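You operate a simulated robot arm through the tools that you are given. There is no shell and no other tool.

You are at the controls of a simulated robot arm. One attempt, no reset.

Task
Clamp the dark rail at the ochre mark and draw the stop halfway.

The check looks at the end state, three seconds after you hand in, the way a careful person would. Anything else that was tipped, shoved, dropped, spilled or broken makes it a failure.

Robot
A 6-joint arm with a two-finger gripper on a trunk, on a base that moves. Base frame: it is fixed to the floor where the robot stands at the start and does not move with it; the origin is under the middle of the robot, x ahead of it, y to its left, z up; the surface under the hand at the start is at about z = 780. Lengths are in mm, angles in degrees, forces in N, time in s.
It reaches about 1637 mm from its shoulder. Its first joint turns from -166.0 to 166.0 degrees. Places, roughly: black rail lever [800, -100, 800]; long blue end stop [600, -100, 800]. Payload 3.43 kg.
The TCP is the grasp point between the finger pads, 20 mm short of the fingertips. In the tool frame z runs along the fingers and y along their closing line. The gripper opens to 190 mm; its body begins 248 mm behind the TCP.
Orientation is told as [roll, pitch, yaw] about the base's x, y, z axes, in that order, counted from this pose: with the fingers straight down and closing along the base's y, the tool's x points along the base's -x, its y along +y and its z along -z.

Tools
- The arm moves only by the tool move_arm. Its argument "plan" is a list of rows, each an object (a shift or turn left out is 0, a gripper value left out holds the last) with "rotation": the turn, a rotation vector about the tool's x, y, z in degrees, a list of three; "delta_pos": the shift along the tool's x, y, z in mm, a list of three; "gripper": the opening, from 0 (shut) to 1 (fully open). In form: [{"rotation": [wx, wy, wz], "delta_pos": [x, y, z], "gripper": gripper}, ...]. A call has 1 to 20 rows; each row shifts and turns the commanded pose from where the row before left it, along the tool's axes as they then stand. Each row takes 0.2 s and may step no farther than 50 mm and 8.6 degrees from the row before; otherwise, or with a gripper value out of range, the whole call is refused. Where a pose cannot be reached the arm comes as near as it can. A force on the tool above 90 N (or 10 N above the force at the start of the call, whichever is more), or a blocked arm, ends the call early, and 0.2 s more pass. The fingers move at their own pace (about 45 mm/s each) and stop on an object; they squeeze with about 31 N. The grip force told is the motor's: it shows also when the fingers shut on nothing. Time passes only in rows, and 0.2 s behind the last, so rows that do not move let the fingers close. The reply holds the time, the measured pose of the TCP, the force on the tool along the base axes, the opening and the grip force, in the units named above and with some noise, with the torque about the TCP (base axes, N m) and any sound that the robot's microphone picked up.
- Cameras (640 x 400 px; columns grow to the right, rows downward): "scene" is now at [23.5, 155.5, 1316.1]; the picture's right is [-0.45, -0.89, -0.00], its down [-0.34, 0.17, -0.92] and it looks along [0.83, -0.41, -0.38] (base axes); focal length 284 px, centre (320, 200). "wrist" rides on the gripper at [70, -8, -288] in the tool frame; the picture's right is [0.12, 0.99, 0.00], its down [-0.96, 0.12, -0.25] and it looks along [-0.25, 0.03, 0.97] (tool axes); focal length 261 px, centre (320, 200). There is no depth. A picture from a camera that has moved, and an enlarged one, comes with that camera's place and axes in the base frame and with its lens.
- snapshot(camera): a new picture of that camera. It takes no simulated time.
- raise_lower(by): slides the trunk up (or, below 0, down) by that many mm; the arm and the scene camera ride with it, the base frame stays. It gives what a move gives, with no picture.
- roll_base(legs): drives the robot by 1 to 6 legs, each [ahead, turn to the left] in mm and degrees, along the robot's own axes; the way and the turn of a leg run together, so that a leg with both is an arc; at most 1500 mm and 180 degrees a leg. The arm and the cameras ride along, it lands a little off, and it stops where it bumps. It gives what a move gives.
- head_to(pan, tilt): turns the head with the scene camera to pan (to the left, within 155 degrees either way) and tilt (down, from -29 to 69), counted from straight ahead of the robot. It gives what a move gives.
- zoom(camera, box): a new picture of the part [left, top, right, bottom] of that camera's present view, enlarged. It takes no simulated time.
- close_job(): hands the job in; it is judged then, once.

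Places have to be worked out from the pictures, the camera data and where the tool is seen. Open the gripper and draw the arm clear of the work before you hand the job in, unless the task says otherwise.

The tools are called after "Request:" as name(argument=value, ...) on one line, values as JSON. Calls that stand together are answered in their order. move_arm: Moves the arm, as the interface text tells. Its arguments: {"type":"object","properties":{"plan":{"type":"array"}},"required":["plan"]} The other tools are called the same way: raise_lower (by) moves the trunk up or down; roll_base (legs) drives the base; head_to (pan, tilt) turns the head that bears the scene camera; snapshot (camera) takes a picture; zoom (camera, box) takes an enlarged picture of a part of a camera's view; close_job () hands the job in.

At the start:

```text
time_s: 0.0
ee_pos: [712.9, -464.4, 1054.5]
ee_rot: [0.0, -0.1, -0.1]
wrist_force: [-0.5, 0.7, -0.2]
ft_torque: [-0.02, -0.02, -0.04]
gripper_width: 189.7
grasp_force: 0.0
trunk travel left (down, up): [-100.0, 140.0]
robot x, y, heading: [-0.6, -0.4, -0.1]
head pan, tilt (commanded): [-26.6, 22.5]
```

scene: 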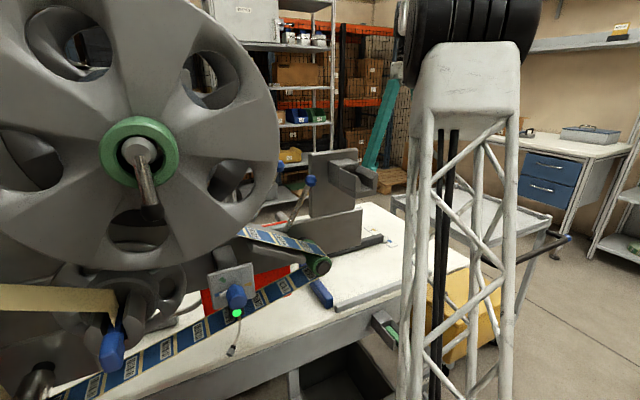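
wrist: 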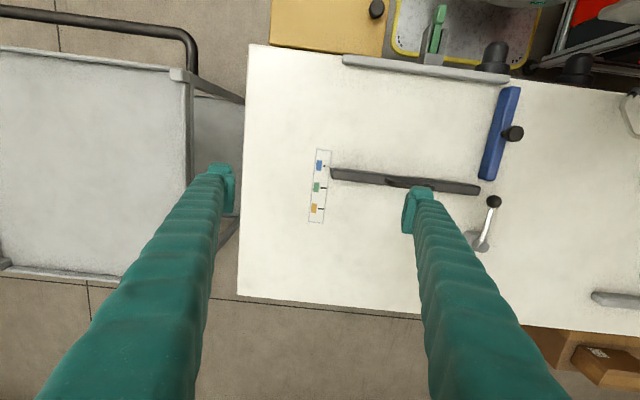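

The scene view is partly blocked by the arm. The wrist picture shows a dark rail with a lever, a blue stop, and a legend of colour marks; I'll enlarge these first.

Request:
zoom(camera="wrist", box=[300, 130, 540, 280])

Request:
zoom(camera="scene", box=[200, 140, 460, 320])

Request:
zoom(camera="wrist", box=[300, 140, 400, 230])

```text
2.67 times, centred on (420, 205) of wrist
camera zoom: at [642.0, -474.4, 1340.2], right [-0.12, 0.99, 0.0], down [0.96, 0.12, 0.25], along [0.25, 0.03, -0.97], focal length 695 px, centre (53, 187)
```

zoom: 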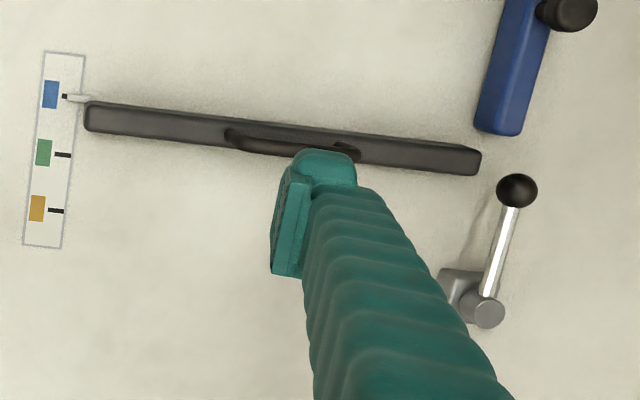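

```text
2.22 times, centred on (330, 230) of scene
camera zoom: at [23.5, 155.5, 1316.1], right [-0.45, -0.89, 0.0], down [-0.34, 0.17, -0.92], along [0.83, -0.41, -0.38], focal length 632 px, centre (298, 133)
```

zoom: 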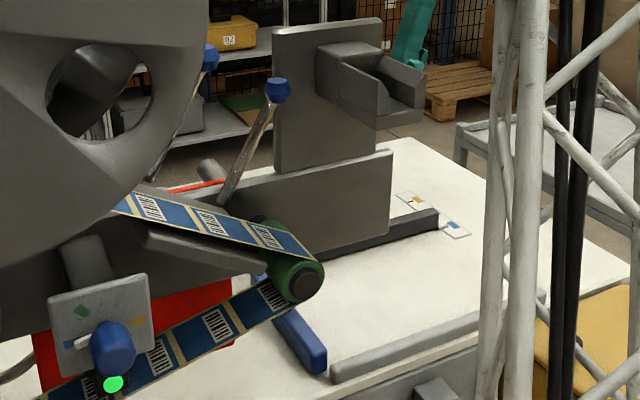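

```text
4.44 times, centred on (350, 185) of wrist
camera zoom: at [642.0, -474.4, 1340.2], right [-0.12, 0.99, 0.0], down [0.96, 0.12, 0.25], along [0.25, 0.03, -0.97], focal length 1158 px, centre (187, 267)
```

zoom: 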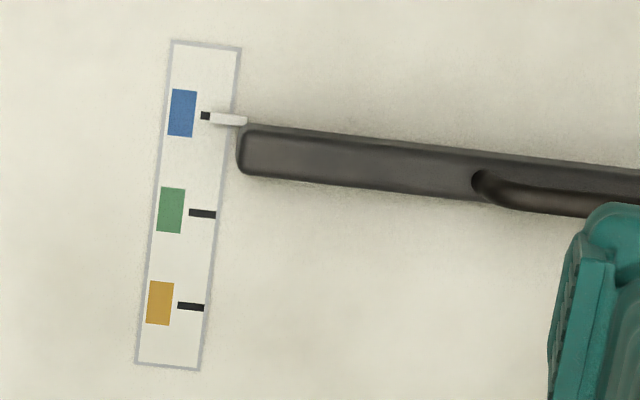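

The legend reads blue, green and ochre, and the rail's white pointer is at blue now. I'll turn the head to see the machine and the stop from other angles.

Request:
head_to(pan=-10, tilt=35)

Request:
snapshot(camera="scene")

Request:
zoom(camera="wrist", box=[440, 60, 640, 330])

Request:
zoom(camera="wrist", box=[320, 0, 640, 200])

```text
time_s: 0.8
ee_pos: [713.4, -465.7, 1055.0]
ee_rot: [0.1, 0.0, 0.0]
wrist_force: [-0.2, -1.0, -0.4]
ft_torque: [0.0, -0.02, -0.01]
gripper_width: 190.2
grasp_force: 0.1
trunk travel left (down, up): [-100.0, 140.0]
robot x, y, heading: [0.8, -3.0, -0.1]
head pan, tilt (commanded): [-10.0, 35.0]
```

```text
taken
camera scene: at [27.3, 181.6, 1296.5], right [-0.17, -0.98, 0.0], down [-0.56, 0.1, -0.82], along [0.81, -0.14, -0.57], focal length 284 px, centre (320, 200)
```

scene: 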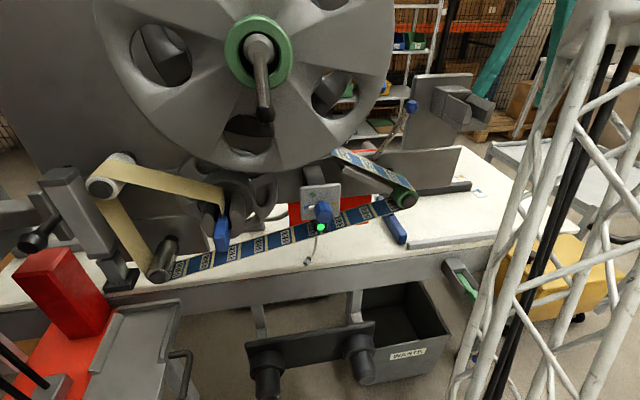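

```text
1.48 times, centred on (540, 195) of wrist
camera zoom: at [642.0, -474.4, 1340.2], right [-0.12, 0.99, 0.0], down [0.96, 0.12, 0.25], along [0.25, 0.03, -0.97], focal length 386 px, centre (-6, 207)
```

zoom: 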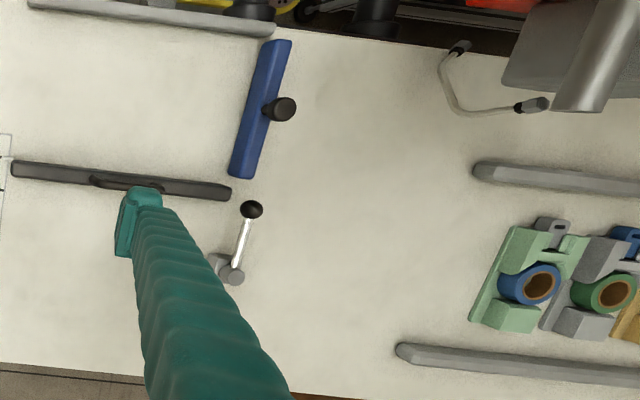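

```text
2.00 times, centred on (480, 100) of wrist
camera zoom: at [642.0, -474.4, 1340.2], right [-0.12, 0.99, 0.0], down [0.96, 0.12, 0.25], along [0.25, 0.03, -0.97], focal length 521 px, centre (0, 400)
```

zoom: 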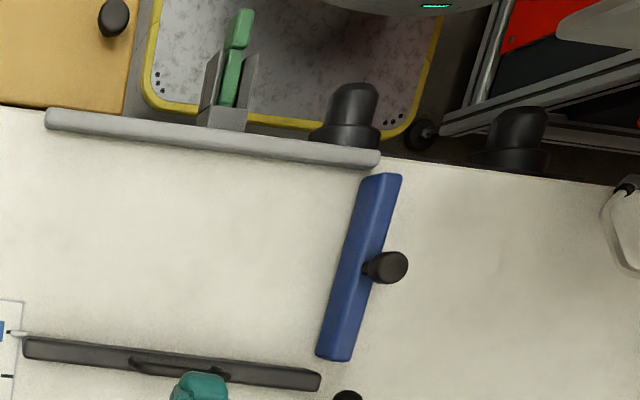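

The zoom appears to extend past the frame edge. I'll use that to see the machine parts near the stop from above, and zoom the scene camera onto the stop and rail.

Request:
zoom(camera="wrist", box=[610, 0, 640, 400])

Request:
zoom(camera="scene", box=[370, 120, 520, 270])

Request:
zoom(camera="scene", box=[160, 130, 420, 290])

```text
1.00 times, centred on (625, 200) of wrist (not enlarged: the box is as wide or as high as the picture)
camera zoom: at [642.0, -474.4, 1340.2], right [-0.12, 0.99, 0.0], down [0.96, 0.12, 0.25], along [0.25, 0.03, -0.97], focal length 261 px, centre (15, 200)
```

zoom: 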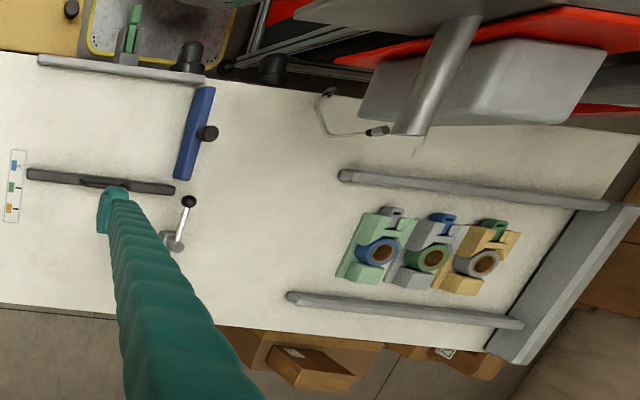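

```text
2.67 times, centred on (445, 195) of scene
camera zoom: at [27.3, 181.6, 1296.5], right [-0.17, -0.98, 0.0], down [-0.56, 0.1, -0.82], along [0.81, -0.14, -0.57], focal length 759 px, centre (-13, 213)
```

zoom: 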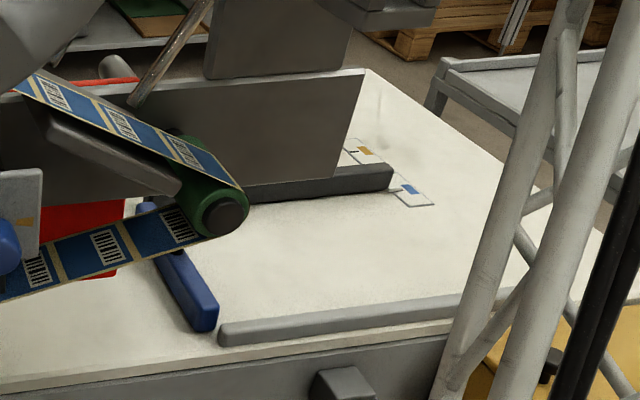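

```text
2.46 times, centred on (290, 210) of scene
camera zoom: at [27.3, 181.6, 1296.5], right [-0.17, -0.98, 0.0], down [-0.56, 0.1, -0.82], along [0.81, -0.14, -0.57], focal length 700 px, centre (394, 175)
```

zoom: 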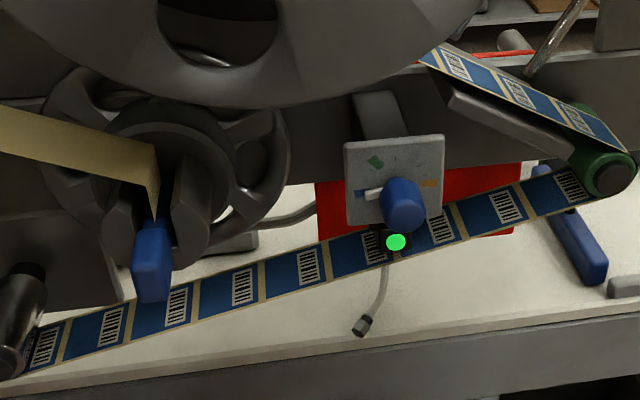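

The view from above shows the table with the rail, lever and stop, and the reel machine on the +y side. I'll look around more with the head to map the machine, the arm and the free space.

Request:
head_to(pan=10, tilt=20)

Request:
snapshot(camera="scene")

Request:
head_to(pan=-60, tilt=10)

Request:
snapshot(camera="scene")

Request:
head_to(pan=-50, tilt=45)

Request:
snapshot(camera="scene")

```text
time_s: 1.6
ee_pos: [712.3, -466.6, 1053.4]
ee_rot: [0.1, 0.1, 0.0]
wrist_force: [0.0, -0.2, -0.1]
ft_torque: [-0.01, -0.03, 0.02]
gripper_width: 189.9
grasp_force: 0.1
trunk travel left (down, up): [-100.0, 140.0]
robot x, y, heading: [-2.4, -1.0, 0.1]
head pan, tilt (commanded): [10.0, 20.0]
```

```text
taken
camera scene: at [32.3, 213.0, 1320.2], right [0.17, -0.98, 0.0], down [-0.34, -0.06, -0.94], along [0.93, 0.16, -0.34], focal length 284 px, centre (320, 200)
```

scene: 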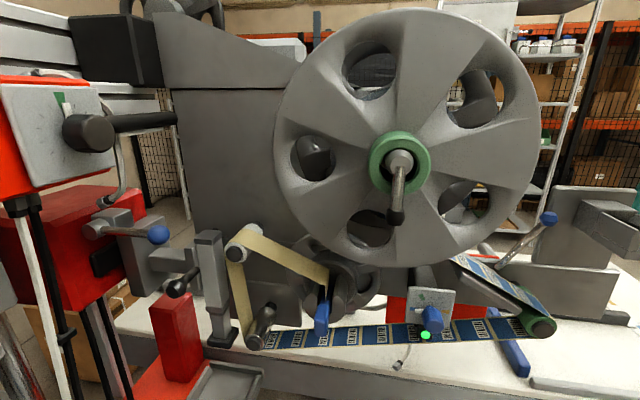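

```text
time_s: 3.0
ee_pos: [712.4, -466.2, 1052.6]
ee_rot: [0.0, 0.0, 0.0]
wrist_force: [0.2, -0.8, 0.5]
ft_torque: [0.0, 0.01, 0.01]
gripper_width: 189.6
grasp_force: 0.0
trunk travel left (down, up): [-100.0, 140.0]
robot x, y, heading: [-0.4, 1.2, -0.1]
head pan, tilt (commanded): [-60.0, 10.0]
```

```text
taken
camera scene: at [-12.9, 116.5, 1336.5], right [-0.87, -0.5, 0.0], down [-0.09, 0.15, -0.98], along [0.49, -0.85, -0.17], focal length 284 px, centre (320, 200)
```

scene: 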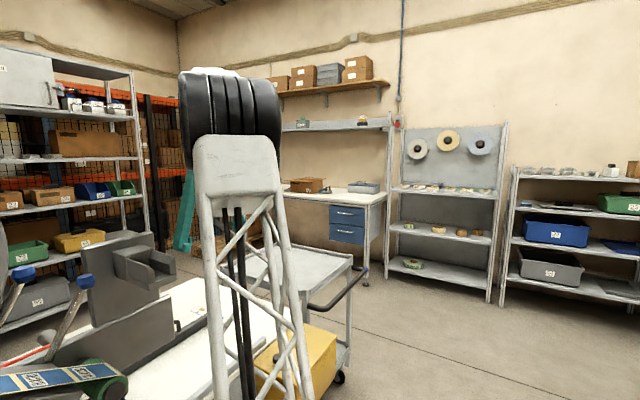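

```text
time_s: 4.0
ee_pos: [712.2, -466.5, 1053.9]
ee_rot: [0.0, 0.0, 0.0]
wrist_force: [0.2, -0.3, 0.2]
ft_torque: [0.04, 0.0, -0.02]
gripper_width: 190.1
grasp_force: 0.0
trunk travel left (down, up): [-100.0, 140.0]
robot x, y, heading: [-0.3, 1.7, -0.0]
head pan, tilt (commanded): [-50.0, 45.0]
```

```text
taken
camera scene: at [-7.1, 134.6, 1281.7], right [-0.77, -0.64, 0.0], down [-0.45, 0.54, -0.71], along [0.45, -0.54, -0.71], focal length 284 px, centre (320, 200)
```

scene: 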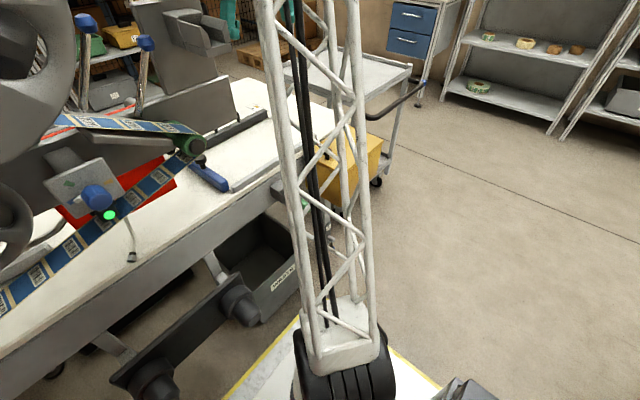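

Triangulating between the head views puts the tape roller near [362, -12, 1055], and the machine's hanging plate near x≈505, y≥-200, z 958–1190. That means the stop sits just behind an overhang. I'll zoom the wrist view closely on the stop, lever and rail handle.

Request:
zoom(camera="wrist", box=[460, 75, 560, 190])

Request:
zoom(camera="wrist", box=[455, 180, 515, 260])

Request:
zoom(camera="wrist", box=[370, 160, 490, 220])

Request:
zoom(camera="wrist", box=[620, 0, 640, 120])

```text
3.48 times, centred on (510, 132) of wrist
camera zoom: at [642.0, -474.4, 1340.2], right [-0.12, 0.99, 0.0], down [0.96, 0.12, 0.25], along [0.25, 0.03, -0.97], focal length 907 px, centre (-341, 435)
```

zoom: 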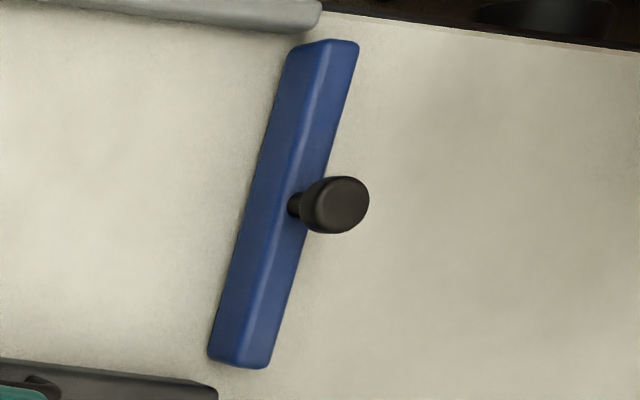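

```text
5.00 times, centred on (485, 220) of wrist
camera zoom: at [642.0, -474.4, 1340.2], right [-0.12, 0.99, 0.0], down [0.96, 0.12, 0.25], along [0.25, 0.03, -0.97], focal length 1303 px, centre (-505, 100)
```

zoom: 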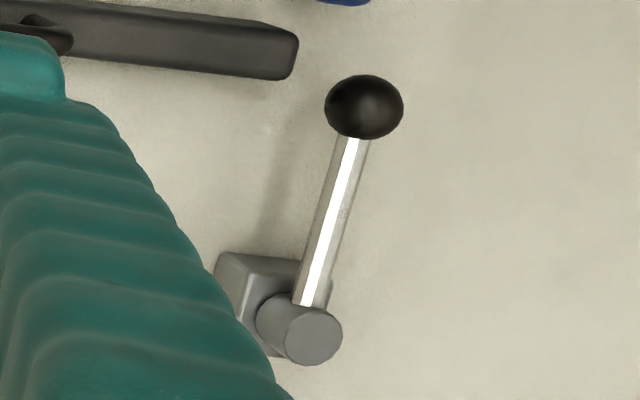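

```text
5.33 times, centred on (430, 190) of wrist
camera zoom: at [642.0, -474.4, 1340.2], right [-0.12, 0.99, 0.0], down [0.96, 0.12, 0.25], along [0.25, 0.03, -0.97], focal length 1390 px, centre (-267, 253)
```

zoom: 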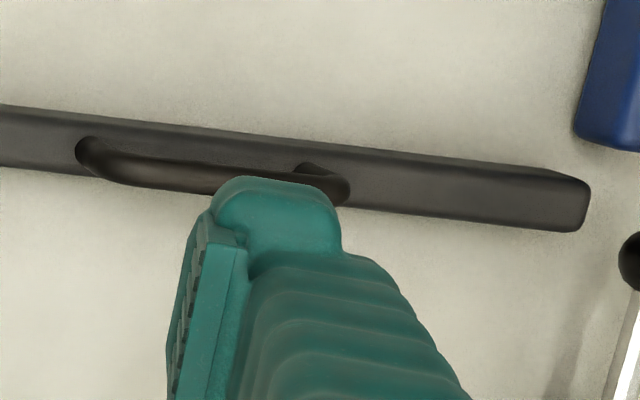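

```text
3.33 times, centred on (630, 60) of wrist
camera zoom: at [642.0, -474.4, 1340.2], right [-0.12, 0.99, 0.0], down [0.96, 0.12, 0.25], along [0.25, 0.03, -0.97], focal length 869 px, centre (-713, 667)
```

zoom: 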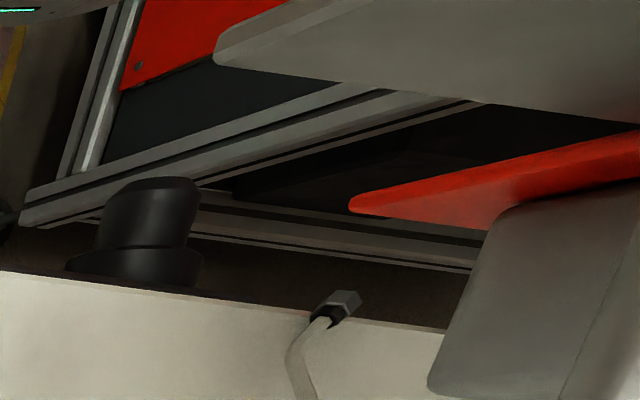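

The stop carries a mushroom knob on top, near [600, -113, 840]. The lever is a horizontal rod on a vertical pivot near [836, -96], with its ball at about [733, -110]. The ticks lie at x ≈ 711 (blue), 759 (green) and 807 (ochre). I'll yaw the tool by 90° so it closes along x, which suits the rail handle and puts the wrist camera on the +y side.

Request:
move_arm(plan=[{"rotation": [0, 0, 8.2]}, {"rotation": [0, 0, 8.2]}, {"rotation": [0, 0, 8.2]}, {"rotation": [0, 0, 8.2]}, {"rotation": [0, 0, 8.2]}, {"rotation": [0, 0, 8.2]}, {"rotation": [0, 0, 8.2]}, {"rotation": [0, 0, 8.2]}, {"rotation": [0, 0, 8.2]}, {"rotation": [0, 0, 8.2]}, {"rotation": [0, 0, 8.0]}, {}])

Request:
snapshot(camera="wrist")

```text
time_s: 6.6
ee_pos: [711.2, -464.1, 1053.1]
ee_rot: [0.0, 0.0, -90.1]
wrist_force: [1.3, 0.2, -0.1]
ft_torque: [-0.02, -0.01, -0.01]
gripper_width: 189.7
grasp_force: 0.1
trunk travel left (down, up): [-100.0, 140.0]
robot x, y, heading: [-2.0, 0.6, -0.3]
head pan, tilt (commanded): [-50.0, 45.0]
```

```text
taken
camera wrist: at [703.6, -394.5, 1340.2], right [0.99, 0.12, 0.0], down [0.11, -0.96, 0.25], along [0.03, -0.25, -0.97], focal length 261 px, centre (320, 200)
```

wrist: 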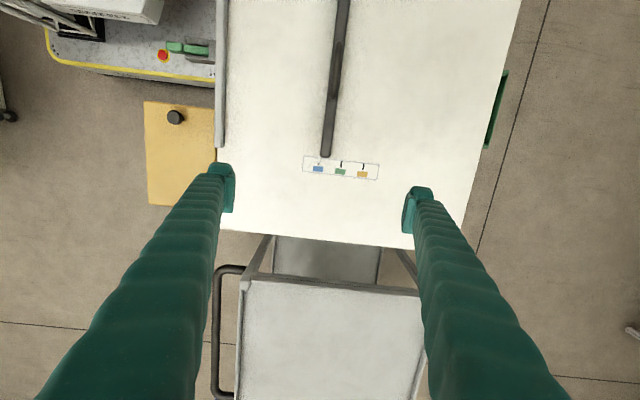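

The yaw succeeded. I'll now shift toward the area over the rail handle, staying high, to get a closer look at the rail, lever and stop.

Request:
move_arm(plan=[{"delta_pos": [46, 5, 10]}, {"delta_pos": [46, 5, 10]}, {"delta_pos": [46, 5, 10]}, {"delta_pos": [40, 5, 10]}, {}])

Request:
snapshot(camera="wrist")

Request:
snapshot(camera="scene")

```text
time_s: 7.8
ee_pos: [730.6, -287.3, 1013.8]
ee_rot: [0.0, 0.0, -90.0]
wrist_force: [-0.2, 0.3, -0.3]
ft_torque: [0.02, -0.04, -0.02]
gripper_width: 190.0
grasp_force: 0.1
trunk travel left (down, up): [-100.0, 140.0]
robot x, y, heading: [2.8, 2.0, -0.1]
head pan, tilt (commanded): [-50.0, 45.0]
```

```text
taken
camera wrist: at [722.5, -216.8, 1299.6], right [0.99, 0.12, 0.0], down [0.11, -0.96, 0.25], along [0.03, -0.25, -0.97], focal length 261 px, centre (320, 200)
```

wrist: 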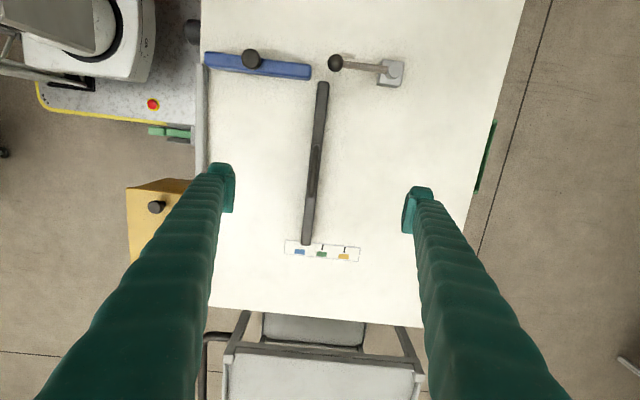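

```text
taken
camera scene: at [-7.2, 134.7, 1281.6], right [-0.77, -0.64, 0.0], down [-0.45, 0.54, -0.71], along [0.45, -0.54, -0.71], focal length 284 px, centre (320, 200)
```

scene: 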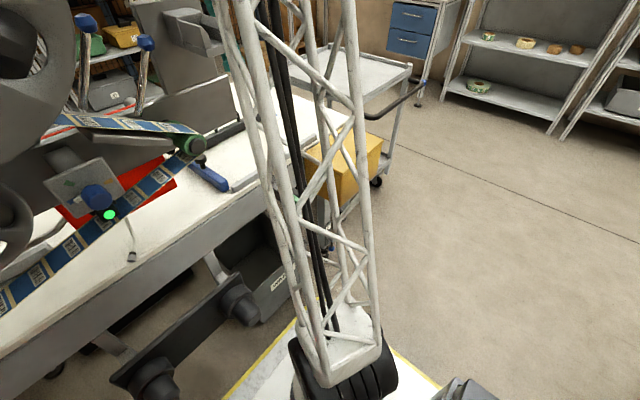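

I have a clearer overhead view now. I'll zoom on the lever and stop, the rail handle, and the legend.

Request:
zoom(camera="wrist", box=[290, 40, 430, 125])

Request:
zoom(camera="wrist", box=[190, 30, 330, 115])

Request:
zoom(camera="wrist", box=[270, 220, 380, 280])

Request:
zoom(camera="wrist", box=[260, 110, 380, 220])

```text
4.57 times, centred on (360, 82) of wrist
camera zoom: at [722.5, -216.8, 1299.6], right [0.99, 0.12, 0.0], down [0.11, -0.96, 0.25], along [0.03, -0.25, -0.97], focal length 1192 px, centre (137, 737)
```

zoom: 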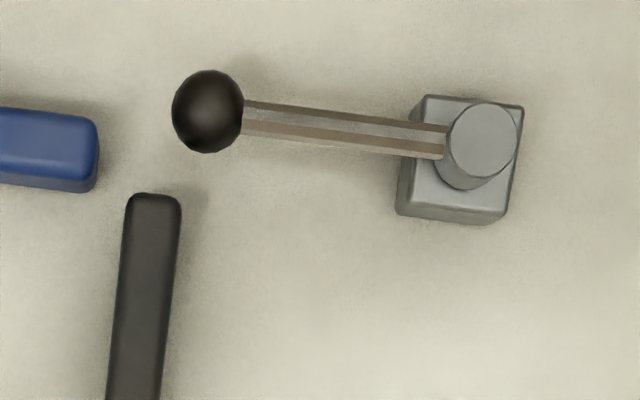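

```text
4.57 times, centred on (260, 72) of wrist
camera zoom: at [722.5, -216.8, 1299.6], right [0.99, 0.12, 0.0], down [0.11, -0.96, 0.25], along [0.03, -0.25, -0.97], focal length 1192 px, centre (594, 783)
```

zoom: 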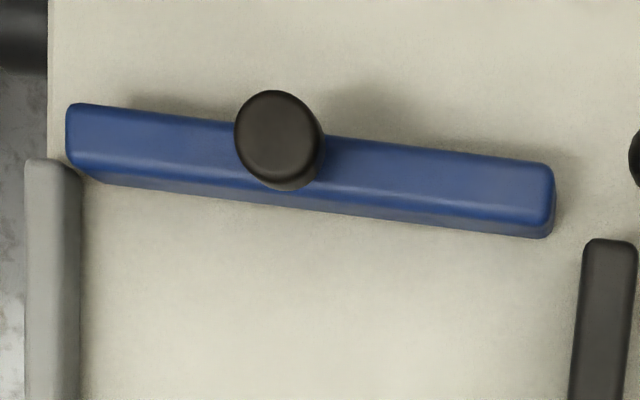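

```text
5.82 times, centred on (325, 250) of wrist
camera zoom: at [722.5, -216.8, 1299.6], right [0.99, 0.12, 0.0], down [0.11, -0.96, 0.25], along [0.03, -0.25, -0.97], focal length 1516 px, centre (291, -91)
```

zoom: 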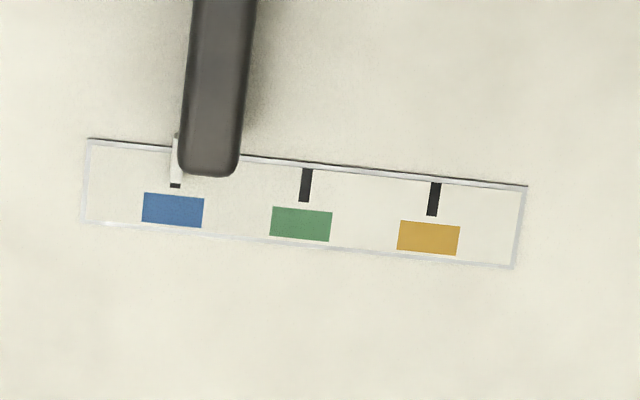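

```text
3.64 times, centred on (320, 165) of wrist
camera zoom: at [722.5, -216.8, 1299.6], right [0.99, 0.12, 0.0], down [0.11, -0.96, 0.25], along [0.03, -0.25, -0.97], focal length 948 px, centre (320, 327)
```

zoom: 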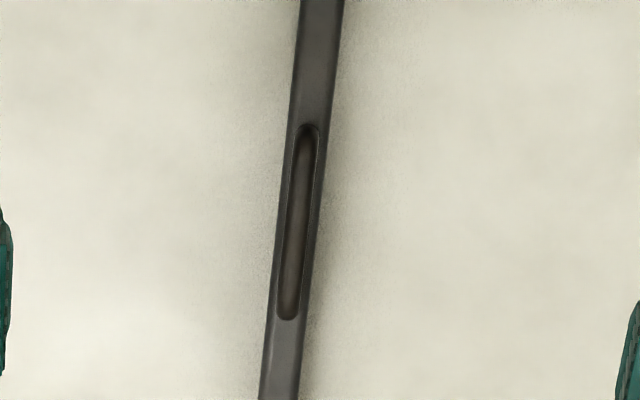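

The rail lies at x≈720 with y from -443 to -131. Its bow handle spans y -336 to -241 with the bar near z≈840, and the ochre tick is at x≈804, about 95.6 mm from blue. I'll narrow the gripper and descend over the handle.

Request:
move_arm(plan=[{"delta_pos": [0, -5, 30], "gripper": 0.35}, {"delta_pos": [0, -5, 40], "gripper": 0.35}, {"delta_pos": [0, 0, 40], "gripper": 0.35}, {"delta_pos": [0, 0, 30], "gripper": 0.35}, {"gripper": 0.35}, {"gripper": 0.35}, {"gripper": 0.35}])

Request:
snapshot(camera="wrist")

Request:
zoom(camera="wrist", box=[240, 60, 400, 240])

```text
time_s: 9.4
ee_pos: [722.9, -289.3, 873.3]
ee_rot: [0.0, -0.1, -90.0]
wrist_force: [0.3, 0.4, 0.0]
ft_torque: [-0.01, -0.02, 0.01]
gripper_width: 66.5
grasp_force: 0.0
trunk travel left (down, up): [-100.0, 140.0]
robot x, y, heading: [-0.0, 2.4, 0.4]
head pan, tilt (commanded): [-50.0, 45.0]
```

```text
taken
camera wrist: at [714.6, -218.7, 1159.7], right [0.99, 0.12, 0.0], down [0.12, -0.96, 0.25], along [0.03, -0.25, -0.97], focal length 261 px, centre (320, 200)
```

wrist: 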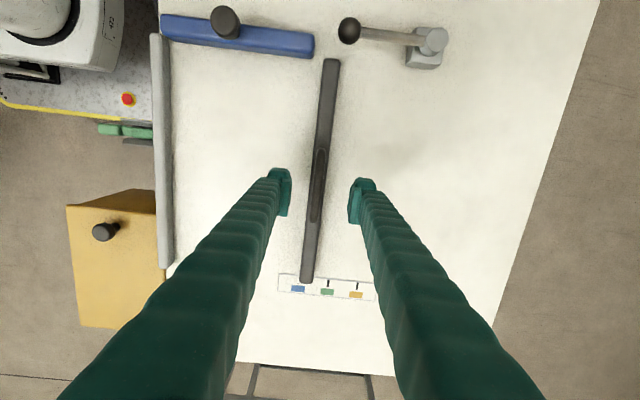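

```text
2.22 times, centred on (320, 150) of wrist
camera zoom: at [714.6, -218.7, 1159.7], right [0.99, 0.12, 0.0], down [0.12, -0.96, 0.25], along [0.03, -0.25, -0.97], focal length 579 px, centre (320, 311)
```

zoom: 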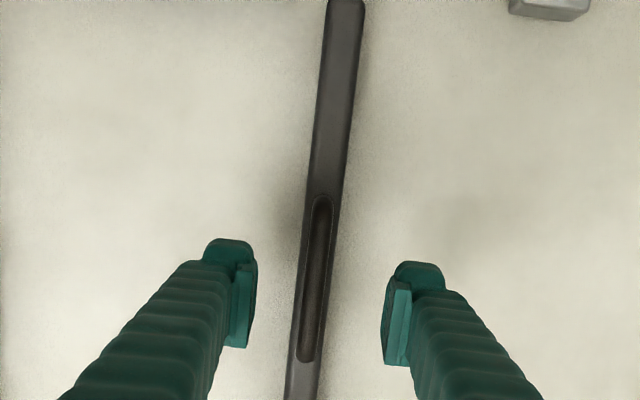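

The handle bar sits between the fingers at x≈719–720, z≈830–840. I'll shift 3 mm, descend 37 mm so the pads straddle it, and close.

Request:
move_arm(plan=[{"delta_pos": [0, -3, 15], "gripper": 0.35}, {"delta_pos": [0, 0, 15], "gripper": 0.35}, {"delta_pos": [0, 0, 7], "gripper": 0.35}, {"gripper": 0.35}])

Request:
zoom(camera="wrist", box=[260, 60, 400, 240])

```text
time_s: 10.4
ee_pos: [720.5, -288.1, 836.1]
ee_rot: [-0.1, -0.1, -89.9]
wrist_force: [-0.7, -0.4, -0.4]
ft_torque: [-0.02, -0.03, 0.03]
gripper_width: 66.4
grasp_force: 0.1
trunk travel left (down, up): [-100.0, 140.0]
robot x, y, heading: [-2.4, 3.1, 0.0]
head pan, tilt (commanded): [-50.0, 45.0]
```

```text
2.22 times, centred on (330, 150) of wrist
camera zoom: at [711.7, -218.2, 1122.8], right [0.99, 0.12, 0.0], down [0.12, -0.96, 0.25], along [0.03, -0.25, -0.97], focal length 579 px, centre (298, 311)
```

zoom: 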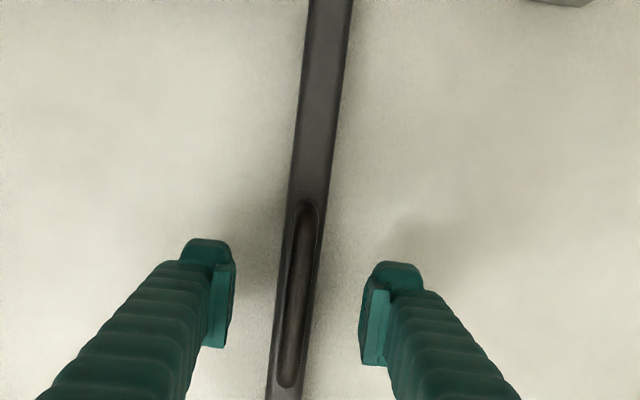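

No contact yet and the alignment looks good. Closing on the handle.

Request:
move_arm(plan=[{"gripper": 0.0}, {"gripper": 0.0}, {"gripper": 0.0}, {"gripper": 0.0}, {"gripper": 0.0}])

Request:
zoom(camera="wrist", box=[260, 60, 400, 240])

```text
time_s: 11.6
ee_pos: [720.8, -287.9, 837.0]
ee_rot: [0.1, 0.0, -89.9]
wrist_force: [-0.9, 0.3, -1.6]
ft_torque: [0.02, -0.04, 0.08]
gripper_width: 6.7
grasp_force: 41.0
trunk travel left (down, up): [-100.0, 140.0]
robot x, y, heading: [-1.0, 1.9, 0.1]
head pan, tilt (commanded): [-50.0, 45.0]
```

```text
2.22 times, centred on (330, 150) of wrist
camera zoom: at [711.8, -218.2, 1122.8], right [0.99, 0.12, 0.0], down [0.12, -0.96, 0.25], along [0.03, -0.25, -0.97], focal length 579 px, centre (298, 311)
```

zoom: 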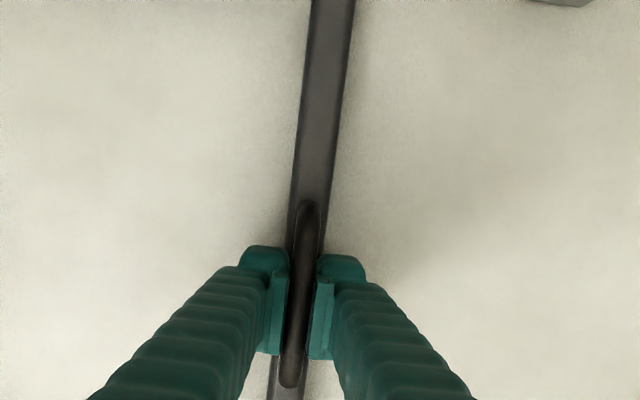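

The handle is held (6.7 mm wide, 41 N). I'll test a small pull toward +x to see whether the rail is free.

Request:
move_arm(plan=[{"delta_pos": [0, 3, 0]}, {"delta_pos": [0, 3, 0]}, {}])

Request:
zoom(camera="wrist", box=[250, 260, 400, 340])

```text
time_s: 12.4
ee_pos: [720.9, -289.5, 836.0]
ee_rot: [-0.3, 0.0, -90.0]
wrist_force: [-62.2, -12.1, -6.0]
ft_torque: [0.32, -0.63, 0.24]
gripper_width: 6.6
grasp_force: 40.7
trunk travel left (down, up): [-100.0, 140.0]
robot x, y, heading: [-2.1, -0.9, -0.2]
head pan, tilt (commanded): [-50.0, 45.0]
```

```text
4.27 times, centred on (325, 300) of wrist
camera zoom: at [714.0, -218.4, 1122.8], right [0.99, 0.12, 0.0], down [0.12, -0.96, 0.25], along [0.02, -0.25, -0.97], focal length 1112 px, centre (299, -227)
```

zoom: 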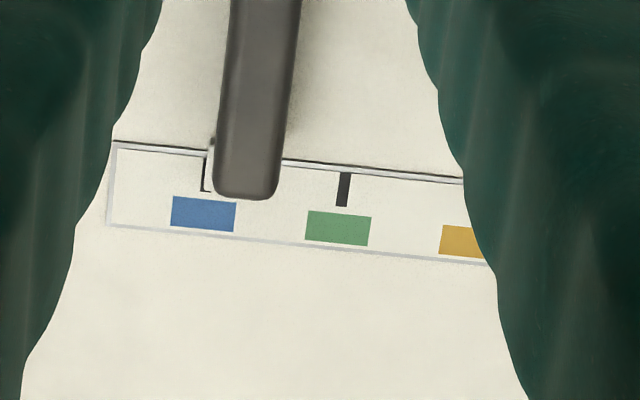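

The pull met 62 N with almost no motion, so the rail is clamped now and the lever must be released first. I'll undo the strain, open, and lift clear.

Request:
move_arm(plan=[{"delta_pos": [0, -3, 0]}, {"delta_pos": [0, -3, 0]}, {}, {"gripper": 0.35}, {"gripper": 0.35}, {"gripper": 0.35}, {"gripper": 0.35}, {"gripper": 0.35}])

```text
time_s: 14.2
ee_pos: [719.1, -287.8, 836.4]
ee_rot: [0.0, 0.1, -90.1]
wrist_force: [-1.6, -0.3, 0.1]
ft_torque: [0.03, -0.01, 0.01]
gripper_width: 66.4
grasp_force: 0.0
trunk travel left (down, up): [-100.0, 140.0]
robot x, y, heading: [-0.6, 0.2, -0.2]
head pan, tilt (commanded): [-50.0, 45.0]
```

The rail is released. I'll lift and use the head camera to see how the forearm passes relative to the machine plate before going to the lever.

Request:
move_arm(plan=[{"delta_pos": [0, 0, -30], "gripper": 0.35}, {"delta_pos": [0, 0, -30], "gripper": 0.35}, {}])

Request:
head_to(pan=-25, tilt=5)

Request:
snapshot(camera="scene")

Request:
snapshot(camera="wrist")

```text
time_s: 15.0
ee_pos: [721.1, -284.3, 895.3]
ee_rot: [0.1, 0.1, -90.1]
wrist_force: [0.2, 0.2, 0.4]
ft_torque: [0.03, 0.01, -0.01]
gripper_width: 66.4
grasp_force: 0.0
trunk travel left (down, up): [-100.0, 140.0]
robot x, y, heading: [1.2, -2.0, 0.1]
head pan, tilt (commanded): [-50.0, 45.0]
```

```text
time_s: 16.1
ee_pos: [721.2, -286.1, 895.6]
ee_rot: [0.0, 0.0, -90.0]
wrist_force: [-0.3, 0.1, -0.5]
ft_torque: [-0.01, 0.0, -0.03]
gripper_width: 66.6
grasp_force: 0.0
trunk travel left (down, up): [-100.0, 140.0]
robot x, y, heading: [-2.0, -0.2, 0.1]
head pan, tilt (commanded): [-25.0, 5.0]
```

```text
taken
camera scene: at [23.8, 158.1, 1344.5], right [-0.42, -0.91, 0.0], down [-0.08, 0.04, -1.0], along [0.9, -0.42, -0.09], focal length 284 px, centre (320, 200)
```

scene: 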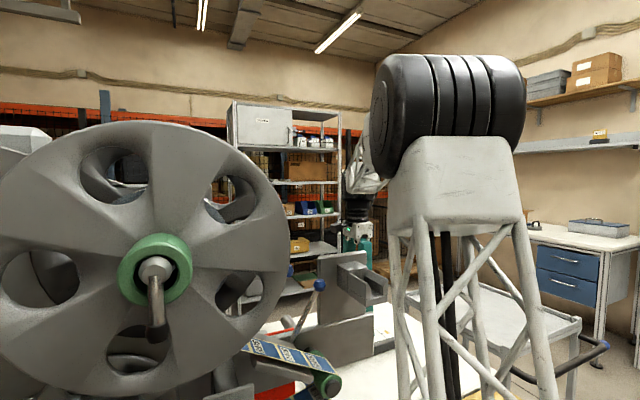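

```text
taken
camera wrist: at [712.5, -215.8, 1182.1], right [0.99, 0.12, 0.0], down [0.12, -0.96, 0.25], along [0.03, -0.25, -0.97], focal length 261 px, centre (320, 200)
```

wrist: 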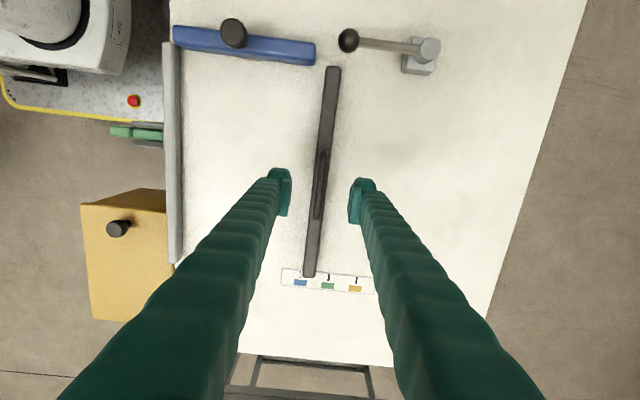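

The scene view shows that a vertical tool near y=-100 would swing the elbow too close to the reel. I'll lean the tool 30° with its body toward -y (rotation about base x) and close the fingers, so I can work at the lever while the arm stays clear on the right.

Request:
move_arm(plan=[{"rotation": [0, 7.5, 0], "gripper": 0.0}, {"rotation": [0, 7.5, 0], "gripper": 0.0}, {"rotation": [0, 7.5, 0], "gripper": 0.0}, {"rotation": [0, 7.5, 0], "gripper": 0.0}, {"gripper": 0.0}, {"gripper": 0.0}])

Request:
snapshot(camera="wrist")

Request:
snapshot(camera="scene")

```text
time_s: 17.5
ee_pos: [720.6, -287.0, 896.4]
ee_rot: [0.1, 30.0, -90.0]
wrist_force: [0.6, -0.6, -0.7]
ft_torque: [0.03, 0.01, -0.02]
gripper_width: 0.0
grasp_force: 31.7
trunk travel left (down, up): [-100.0, 140.0]
robot x, y, heading: [-0.2, -2.1, 0.0]
head pan, tilt (commanded): [-25.0, 5.0]
```

```text
taken
camera wrist: at [711.6, -370.6, 1179.1], right [0.99, 0.1, 0.06], down [0.12, -0.96, -0.27], along [0.03, 0.27, -0.96], focal length 261 px, centre (320, 200)
```

wrist: 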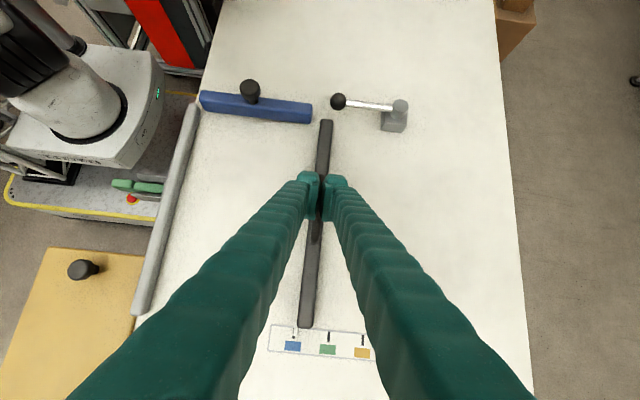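

```text
taken
camera scene: at [23.9, 158.0, 1344.6], right [-0.42, -0.91, 0.0], down [-0.08, 0.04, -1.0], along [0.9, -0.42, -0.09], focal length 284 px, centre (320, 200)
```

scene: 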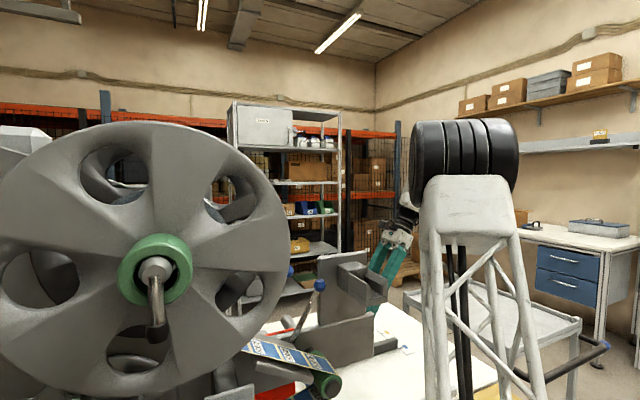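

The lean works and the arm stays on the right. I'll move to just short of the lever rod on its -y side, staying high, and then look.

Request:
move_arm(plan=[{"delta_pos": [35.4, 13, 26.6], "gripper": 0.0}, {"delta_pos": [35.4, 13, 26.6], "gripper": 0.0}, {"delta_pos": [35.4, 13, 26.6], "gripper": 0.0}, {"gripper": 0.0}])

Request:
snapshot(camera="wrist")

Request:
zoom(camera="wrist", box=[250, 90, 410, 230])

```text
time_s: 18.5
ee_pos: [757.8, -156.1, 883.8]
ee_rot: [0.0, 30.0, -90.0]
wrist_force: [0.0, -0.2, -0.3]
ft_torque: [0.01, 0.01, 0.03]
gripper_width: 0.0
grasp_force: 31.2
trunk travel left (down, up): [-100.0, 140.0]
robot x, y, heading: [4.5, -2.1, 0.3]
head pan, tilt (commanded): [-25.0, 5.0]
```

```text
taken
camera wrist: at [749.3, -239.4, 1165.7], right [0.99, 0.1, 0.06], down [0.12, -0.96, -0.27], along [0.03, 0.27, -0.96], focal length 261 px, centre (320, 200)
```

wrist: 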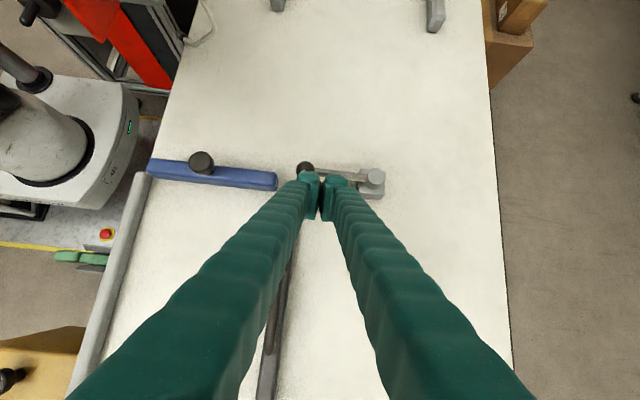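

```text
2.86 times, centred on (330, 160) of wrist
camera zoom: at [749.3, -239.4, 1165.7], right [0.99, 0.1, 0.06], down [0.12, -0.96, -0.27], along [0.03, 0.27, -0.96], focal length 745 px, centre (291, 314)
```

zoom: 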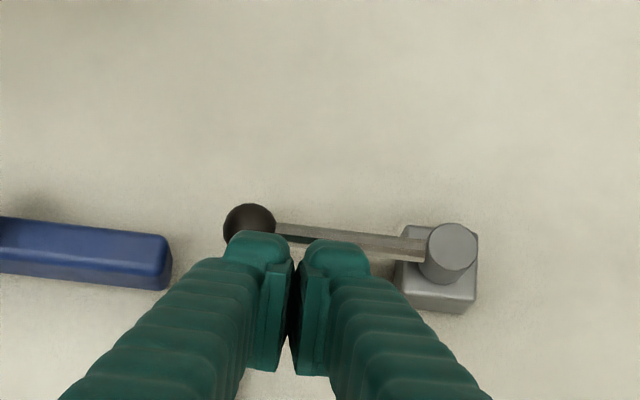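

The closed fingers are about 56 mm wide, too broad for a good lever arm. I'll open the gripper to about 140 mm and use the left finger alone as the pusher, with the right finger over empty table on the far side of the hub.

Request:
move_arm(plan=[{"delta_pos": [0, 44, 0], "gripper": 0.75}, {"delta_pos": [0, 44, 0], "gripper": 0.75}, {"gripper": 0.75}, {"gripper": 0.75}, {"gripper": 0.75}, {"gripper": 0.75}, {"gripper": 0.75}])

Request:
snapshot(camera="wrist")

Request:
zoom(camera="wrist", box=[180, 90, 400, 230])

```text
time_s: 20.1
ee_pos: [846.6, -155.7, 877.8]
ee_rot: [-0.1, 29.9, -90.0]
wrist_force: [0.0, 0.1, -0.3]
ft_torque: [-0.03, -0.02, 0.04]
gripper_width: 141.8
grasp_force: 0.3
trunk travel left (down, up): [-100.0, 140.0]
robot x, y, heading: [-1.2, 2.9, -0.2]
head pan, tilt (commanded): [-25.0, 5.0]
```

```text
taken
camera wrist: at [838.0, -239.6, 1161.3], right [0.99, 0.1, 0.06], down [0.12, -0.96, -0.27], along [0.03, 0.27, -0.96], focal length 261 px, centre (320, 200)
```

wrist: 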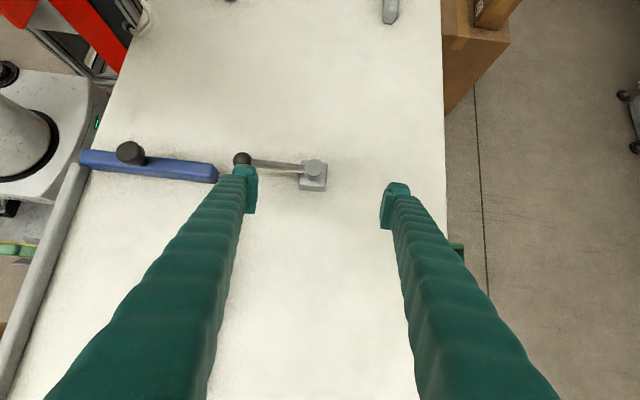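

```text
2.86 times, centred on (290, 160) of wrist
camera zoom: at [838.0, -239.6, 1161.3], right [0.99, 0.1, 0.06], down [0.12, -0.96, -0.27], along [0.03, 0.27, -0.96], focal length 745 px, centre (406, 314)
```

zoom: 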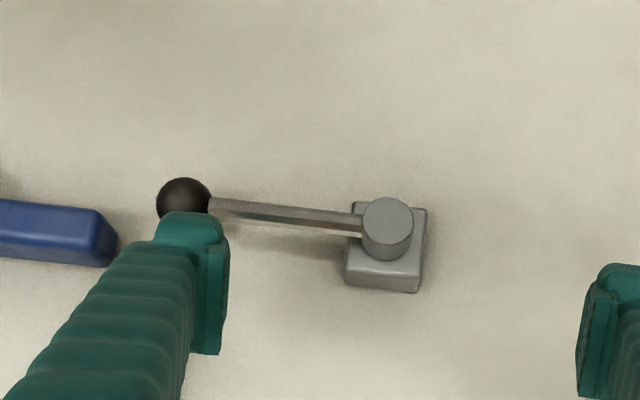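

The left finger lines up with the rod at x≈762, just inside the ball. The hub is at about [834, -96] and the ball at [731, -94, 808]. I'll lower to contact height, still short of the rod.

Request:
move_arm(plan=[{"delta_pos": [-13.4, 0, 29.2], "gripper": 0.75}, {"delta_pos": [-13.4, 0, 29.2], "gripper": 0.75}, {}])

Request:
zoom(camera="wrist", box=[180, 90, 400, 230])

```text
time_s: 20.9
ee_pos: [841.7, -148.9, 826.7]
ee_rot: [0.5, 29.9, -89.7]
wrist_force: [-0.6, 0.2, -0.3]
ft_torque: [0.0, -0.02, -0.02]
gripper_width: 142.6
grasp_force: 0.0
trunk travel left (down, up): [-100.0, 140.0]
robot x, y, heading: [2.9, 2.0, -0.1]
head pan, tilt (commanded): [-25.0, 5.0]
```

```text
2.86 times, centred on (290, 160) of wrist
camera zoom: at [830.8, -230.8, 1109.8], right [0.99, 0.1, 0.07], down [0.12, -0.96, -0.26], along [0.04, 0.27, -0.96], focal length 745 px, centre (406, 314)
```

zoom: 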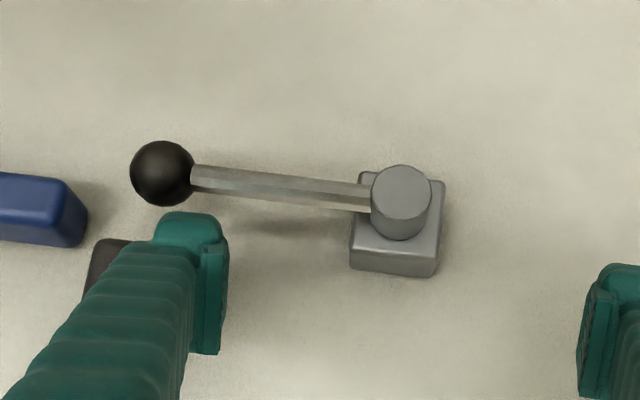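

The pose lags slightly from the command. I'll hold for a moment to see whether it settles.

Request:
move_arm(plan=[{}, {}])

```text
time_s: 21.5
ee_pos: [842.1, -148.2, 826.5]
ee_rot: [0.7, 29.9, -89.7]
wrist_force: [0.2, 0.2, -0.2]
ft_torque: [-0.02, 0.0, -0.04]
gripper_width: 142.6
grasp_force: 0.1
trunk travel left (down, up): [-100.0, 140.0]
robot x, y, heading: [-1.4, -1.0, 0.1]
head pan, tilt (commanded): [-25.0, 5.0]
```

The offset persists with no force on the tool. I'll check the arm in the scene camera for any contact.

Request:
snapshot(camera="scene")

Request:
zoom(camera="wrist", box=[0, 0, 320, 200])

```text
taken
camera scene: at [13.4, 158.5, 1346.0], right [-0.42, -0.91, 0.0], down [-0.07, 0.04, -1.0], along [0.9, -0.42, -0.08], focal length 284 px, centre (320, 200)
```

scene: 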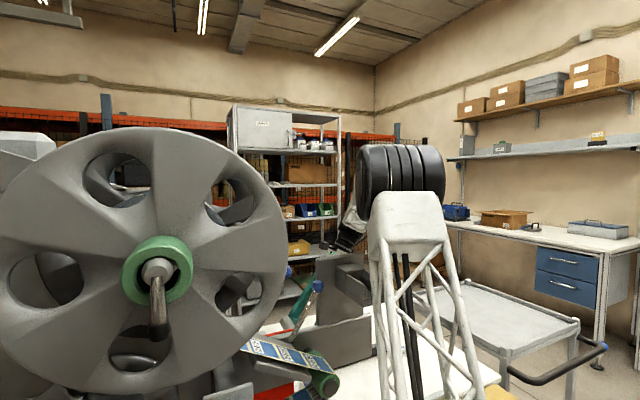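

```text
2.00 times, centred on (160, 100) of wrist
camera zoom: at [830.7, -230.6, 1109.6], right [0.99, 0.1, 0.07], down [0.12, -0.96, -0.26], along [0.04, 0.27, -0.96], focal length 521 px, centre (640, 400)
```

zoom: 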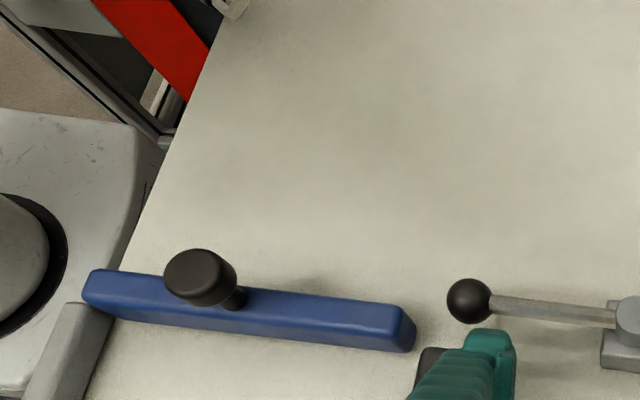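

The scene camera has shifted about 10 mm back and tilted up, so some arm link is pressing on something, most likely the forearm or elbow on the machine's box or plate. I'll back straight out along the way I came.

Request:
move_arm(plan=[{"delta_pos": [13.4, 0, -29.2], "gripper": 0.75}, {"delta_pos": [13.4, 0, -29.2], "gripper": 0.75}, {}])

Request:
snapshot(camera="scene")

```text
time_s: 22.3
ee_pos: [845.8, -154.7, 876.5]
ee_rot: [0.0, 30.0, -90.0]
wrist_force: [1.3, 0.0, -0.2]
ft_torque: [0.0, 0.29, 0.14]
gripper_width: 142.6
grasp_force: 0.0
trunk travel left (down, up): [-100.0, 140.0]
robot x, y, heading: [1.9, 1.0, -0.2]
head pan, tilt (commanded): [-25.0, 5.0]
```

```text
taken
camera scene: at [23.4, 157.7, 1342.8], right [-0.42, -0.91, 0.0], down [-0.08, 0.04, -1.0], along [0.9, -0.42, -0.09], focal length 284 px, centre (320, 200)
```

scene: 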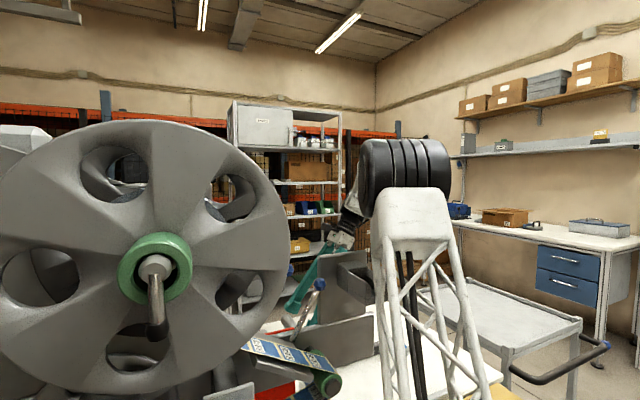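

Backing out restored the camera pose, so the forearm was pressing on the machine's upper plate. By my estimate, raising the trunk lifts the elbow and forearm by about 100 mm for the same hand position. I'll raise it by 135 mm and check the machine for changes.

Request:
raise_lower(by=135)

Request:
head_to(pan=-20, tilt=22)

Request:
snapshot(camera="scene")

Request:
snapshot(camera="wrist")

```text
time_s: 23.9
ee_pos: [843.4, -155.0, 1014.4]
ee_rot: [0.0, 30.0, -90.0]
wrist_force: [0.6, -0.1, -0.2]
ft_torque: [0.01, -0.01, -0.03]
gripper_width: 142.6
grasp_force: 0.2
trunk travel left (down, up): [-235.0, 5.0]
robot x, y, heading: [-0.7, -1.2, 0.0]
head pan, tilt (commanded): [-25.0, 5.0]
```

```text
time_s: 24.7
ee_pos: [844.7, -155.6, 1015.0]
ee_rot: [0.0, 30.1, -90.0]
wrist_force: [0.0, 0.4, 0.0]
ft_torque: [0.0, 0.0, 0.05]
gripper_width: 142.4
grasp_force: 0.1
trunk travel left (down, up): [-235.0, 5.0]
robot x, y, heading: [-1.8, 3.6, -0.2]
head pan, tilt (commanded): [-20.0, 22.0]
```

```text
taken
camera scene: at [27.9, 165.0, 1452.1], right [-0.34, -0.94, 0.0], down [-0.35, 0.13, -0.93], along [0.87, -0.32, -0.37], focal length 284 px, centre (320, 200)
```

scene: 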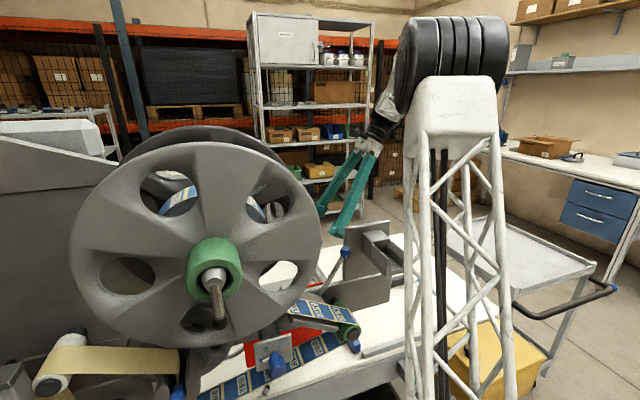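

```text
taken
camera wrist: at [836.5, -238.0, 1297.9], right [0.99, 0.1, 0.06], down [0.12, -0.96, -0.27], along [0.03, 0.27, -0.96], focal length 261 px, centre (320, 200)
```

wrist: 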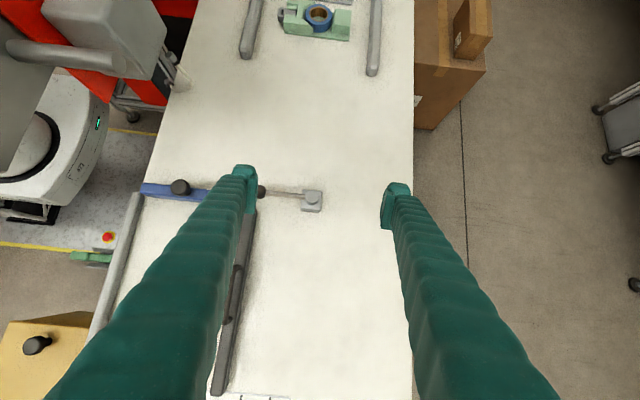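

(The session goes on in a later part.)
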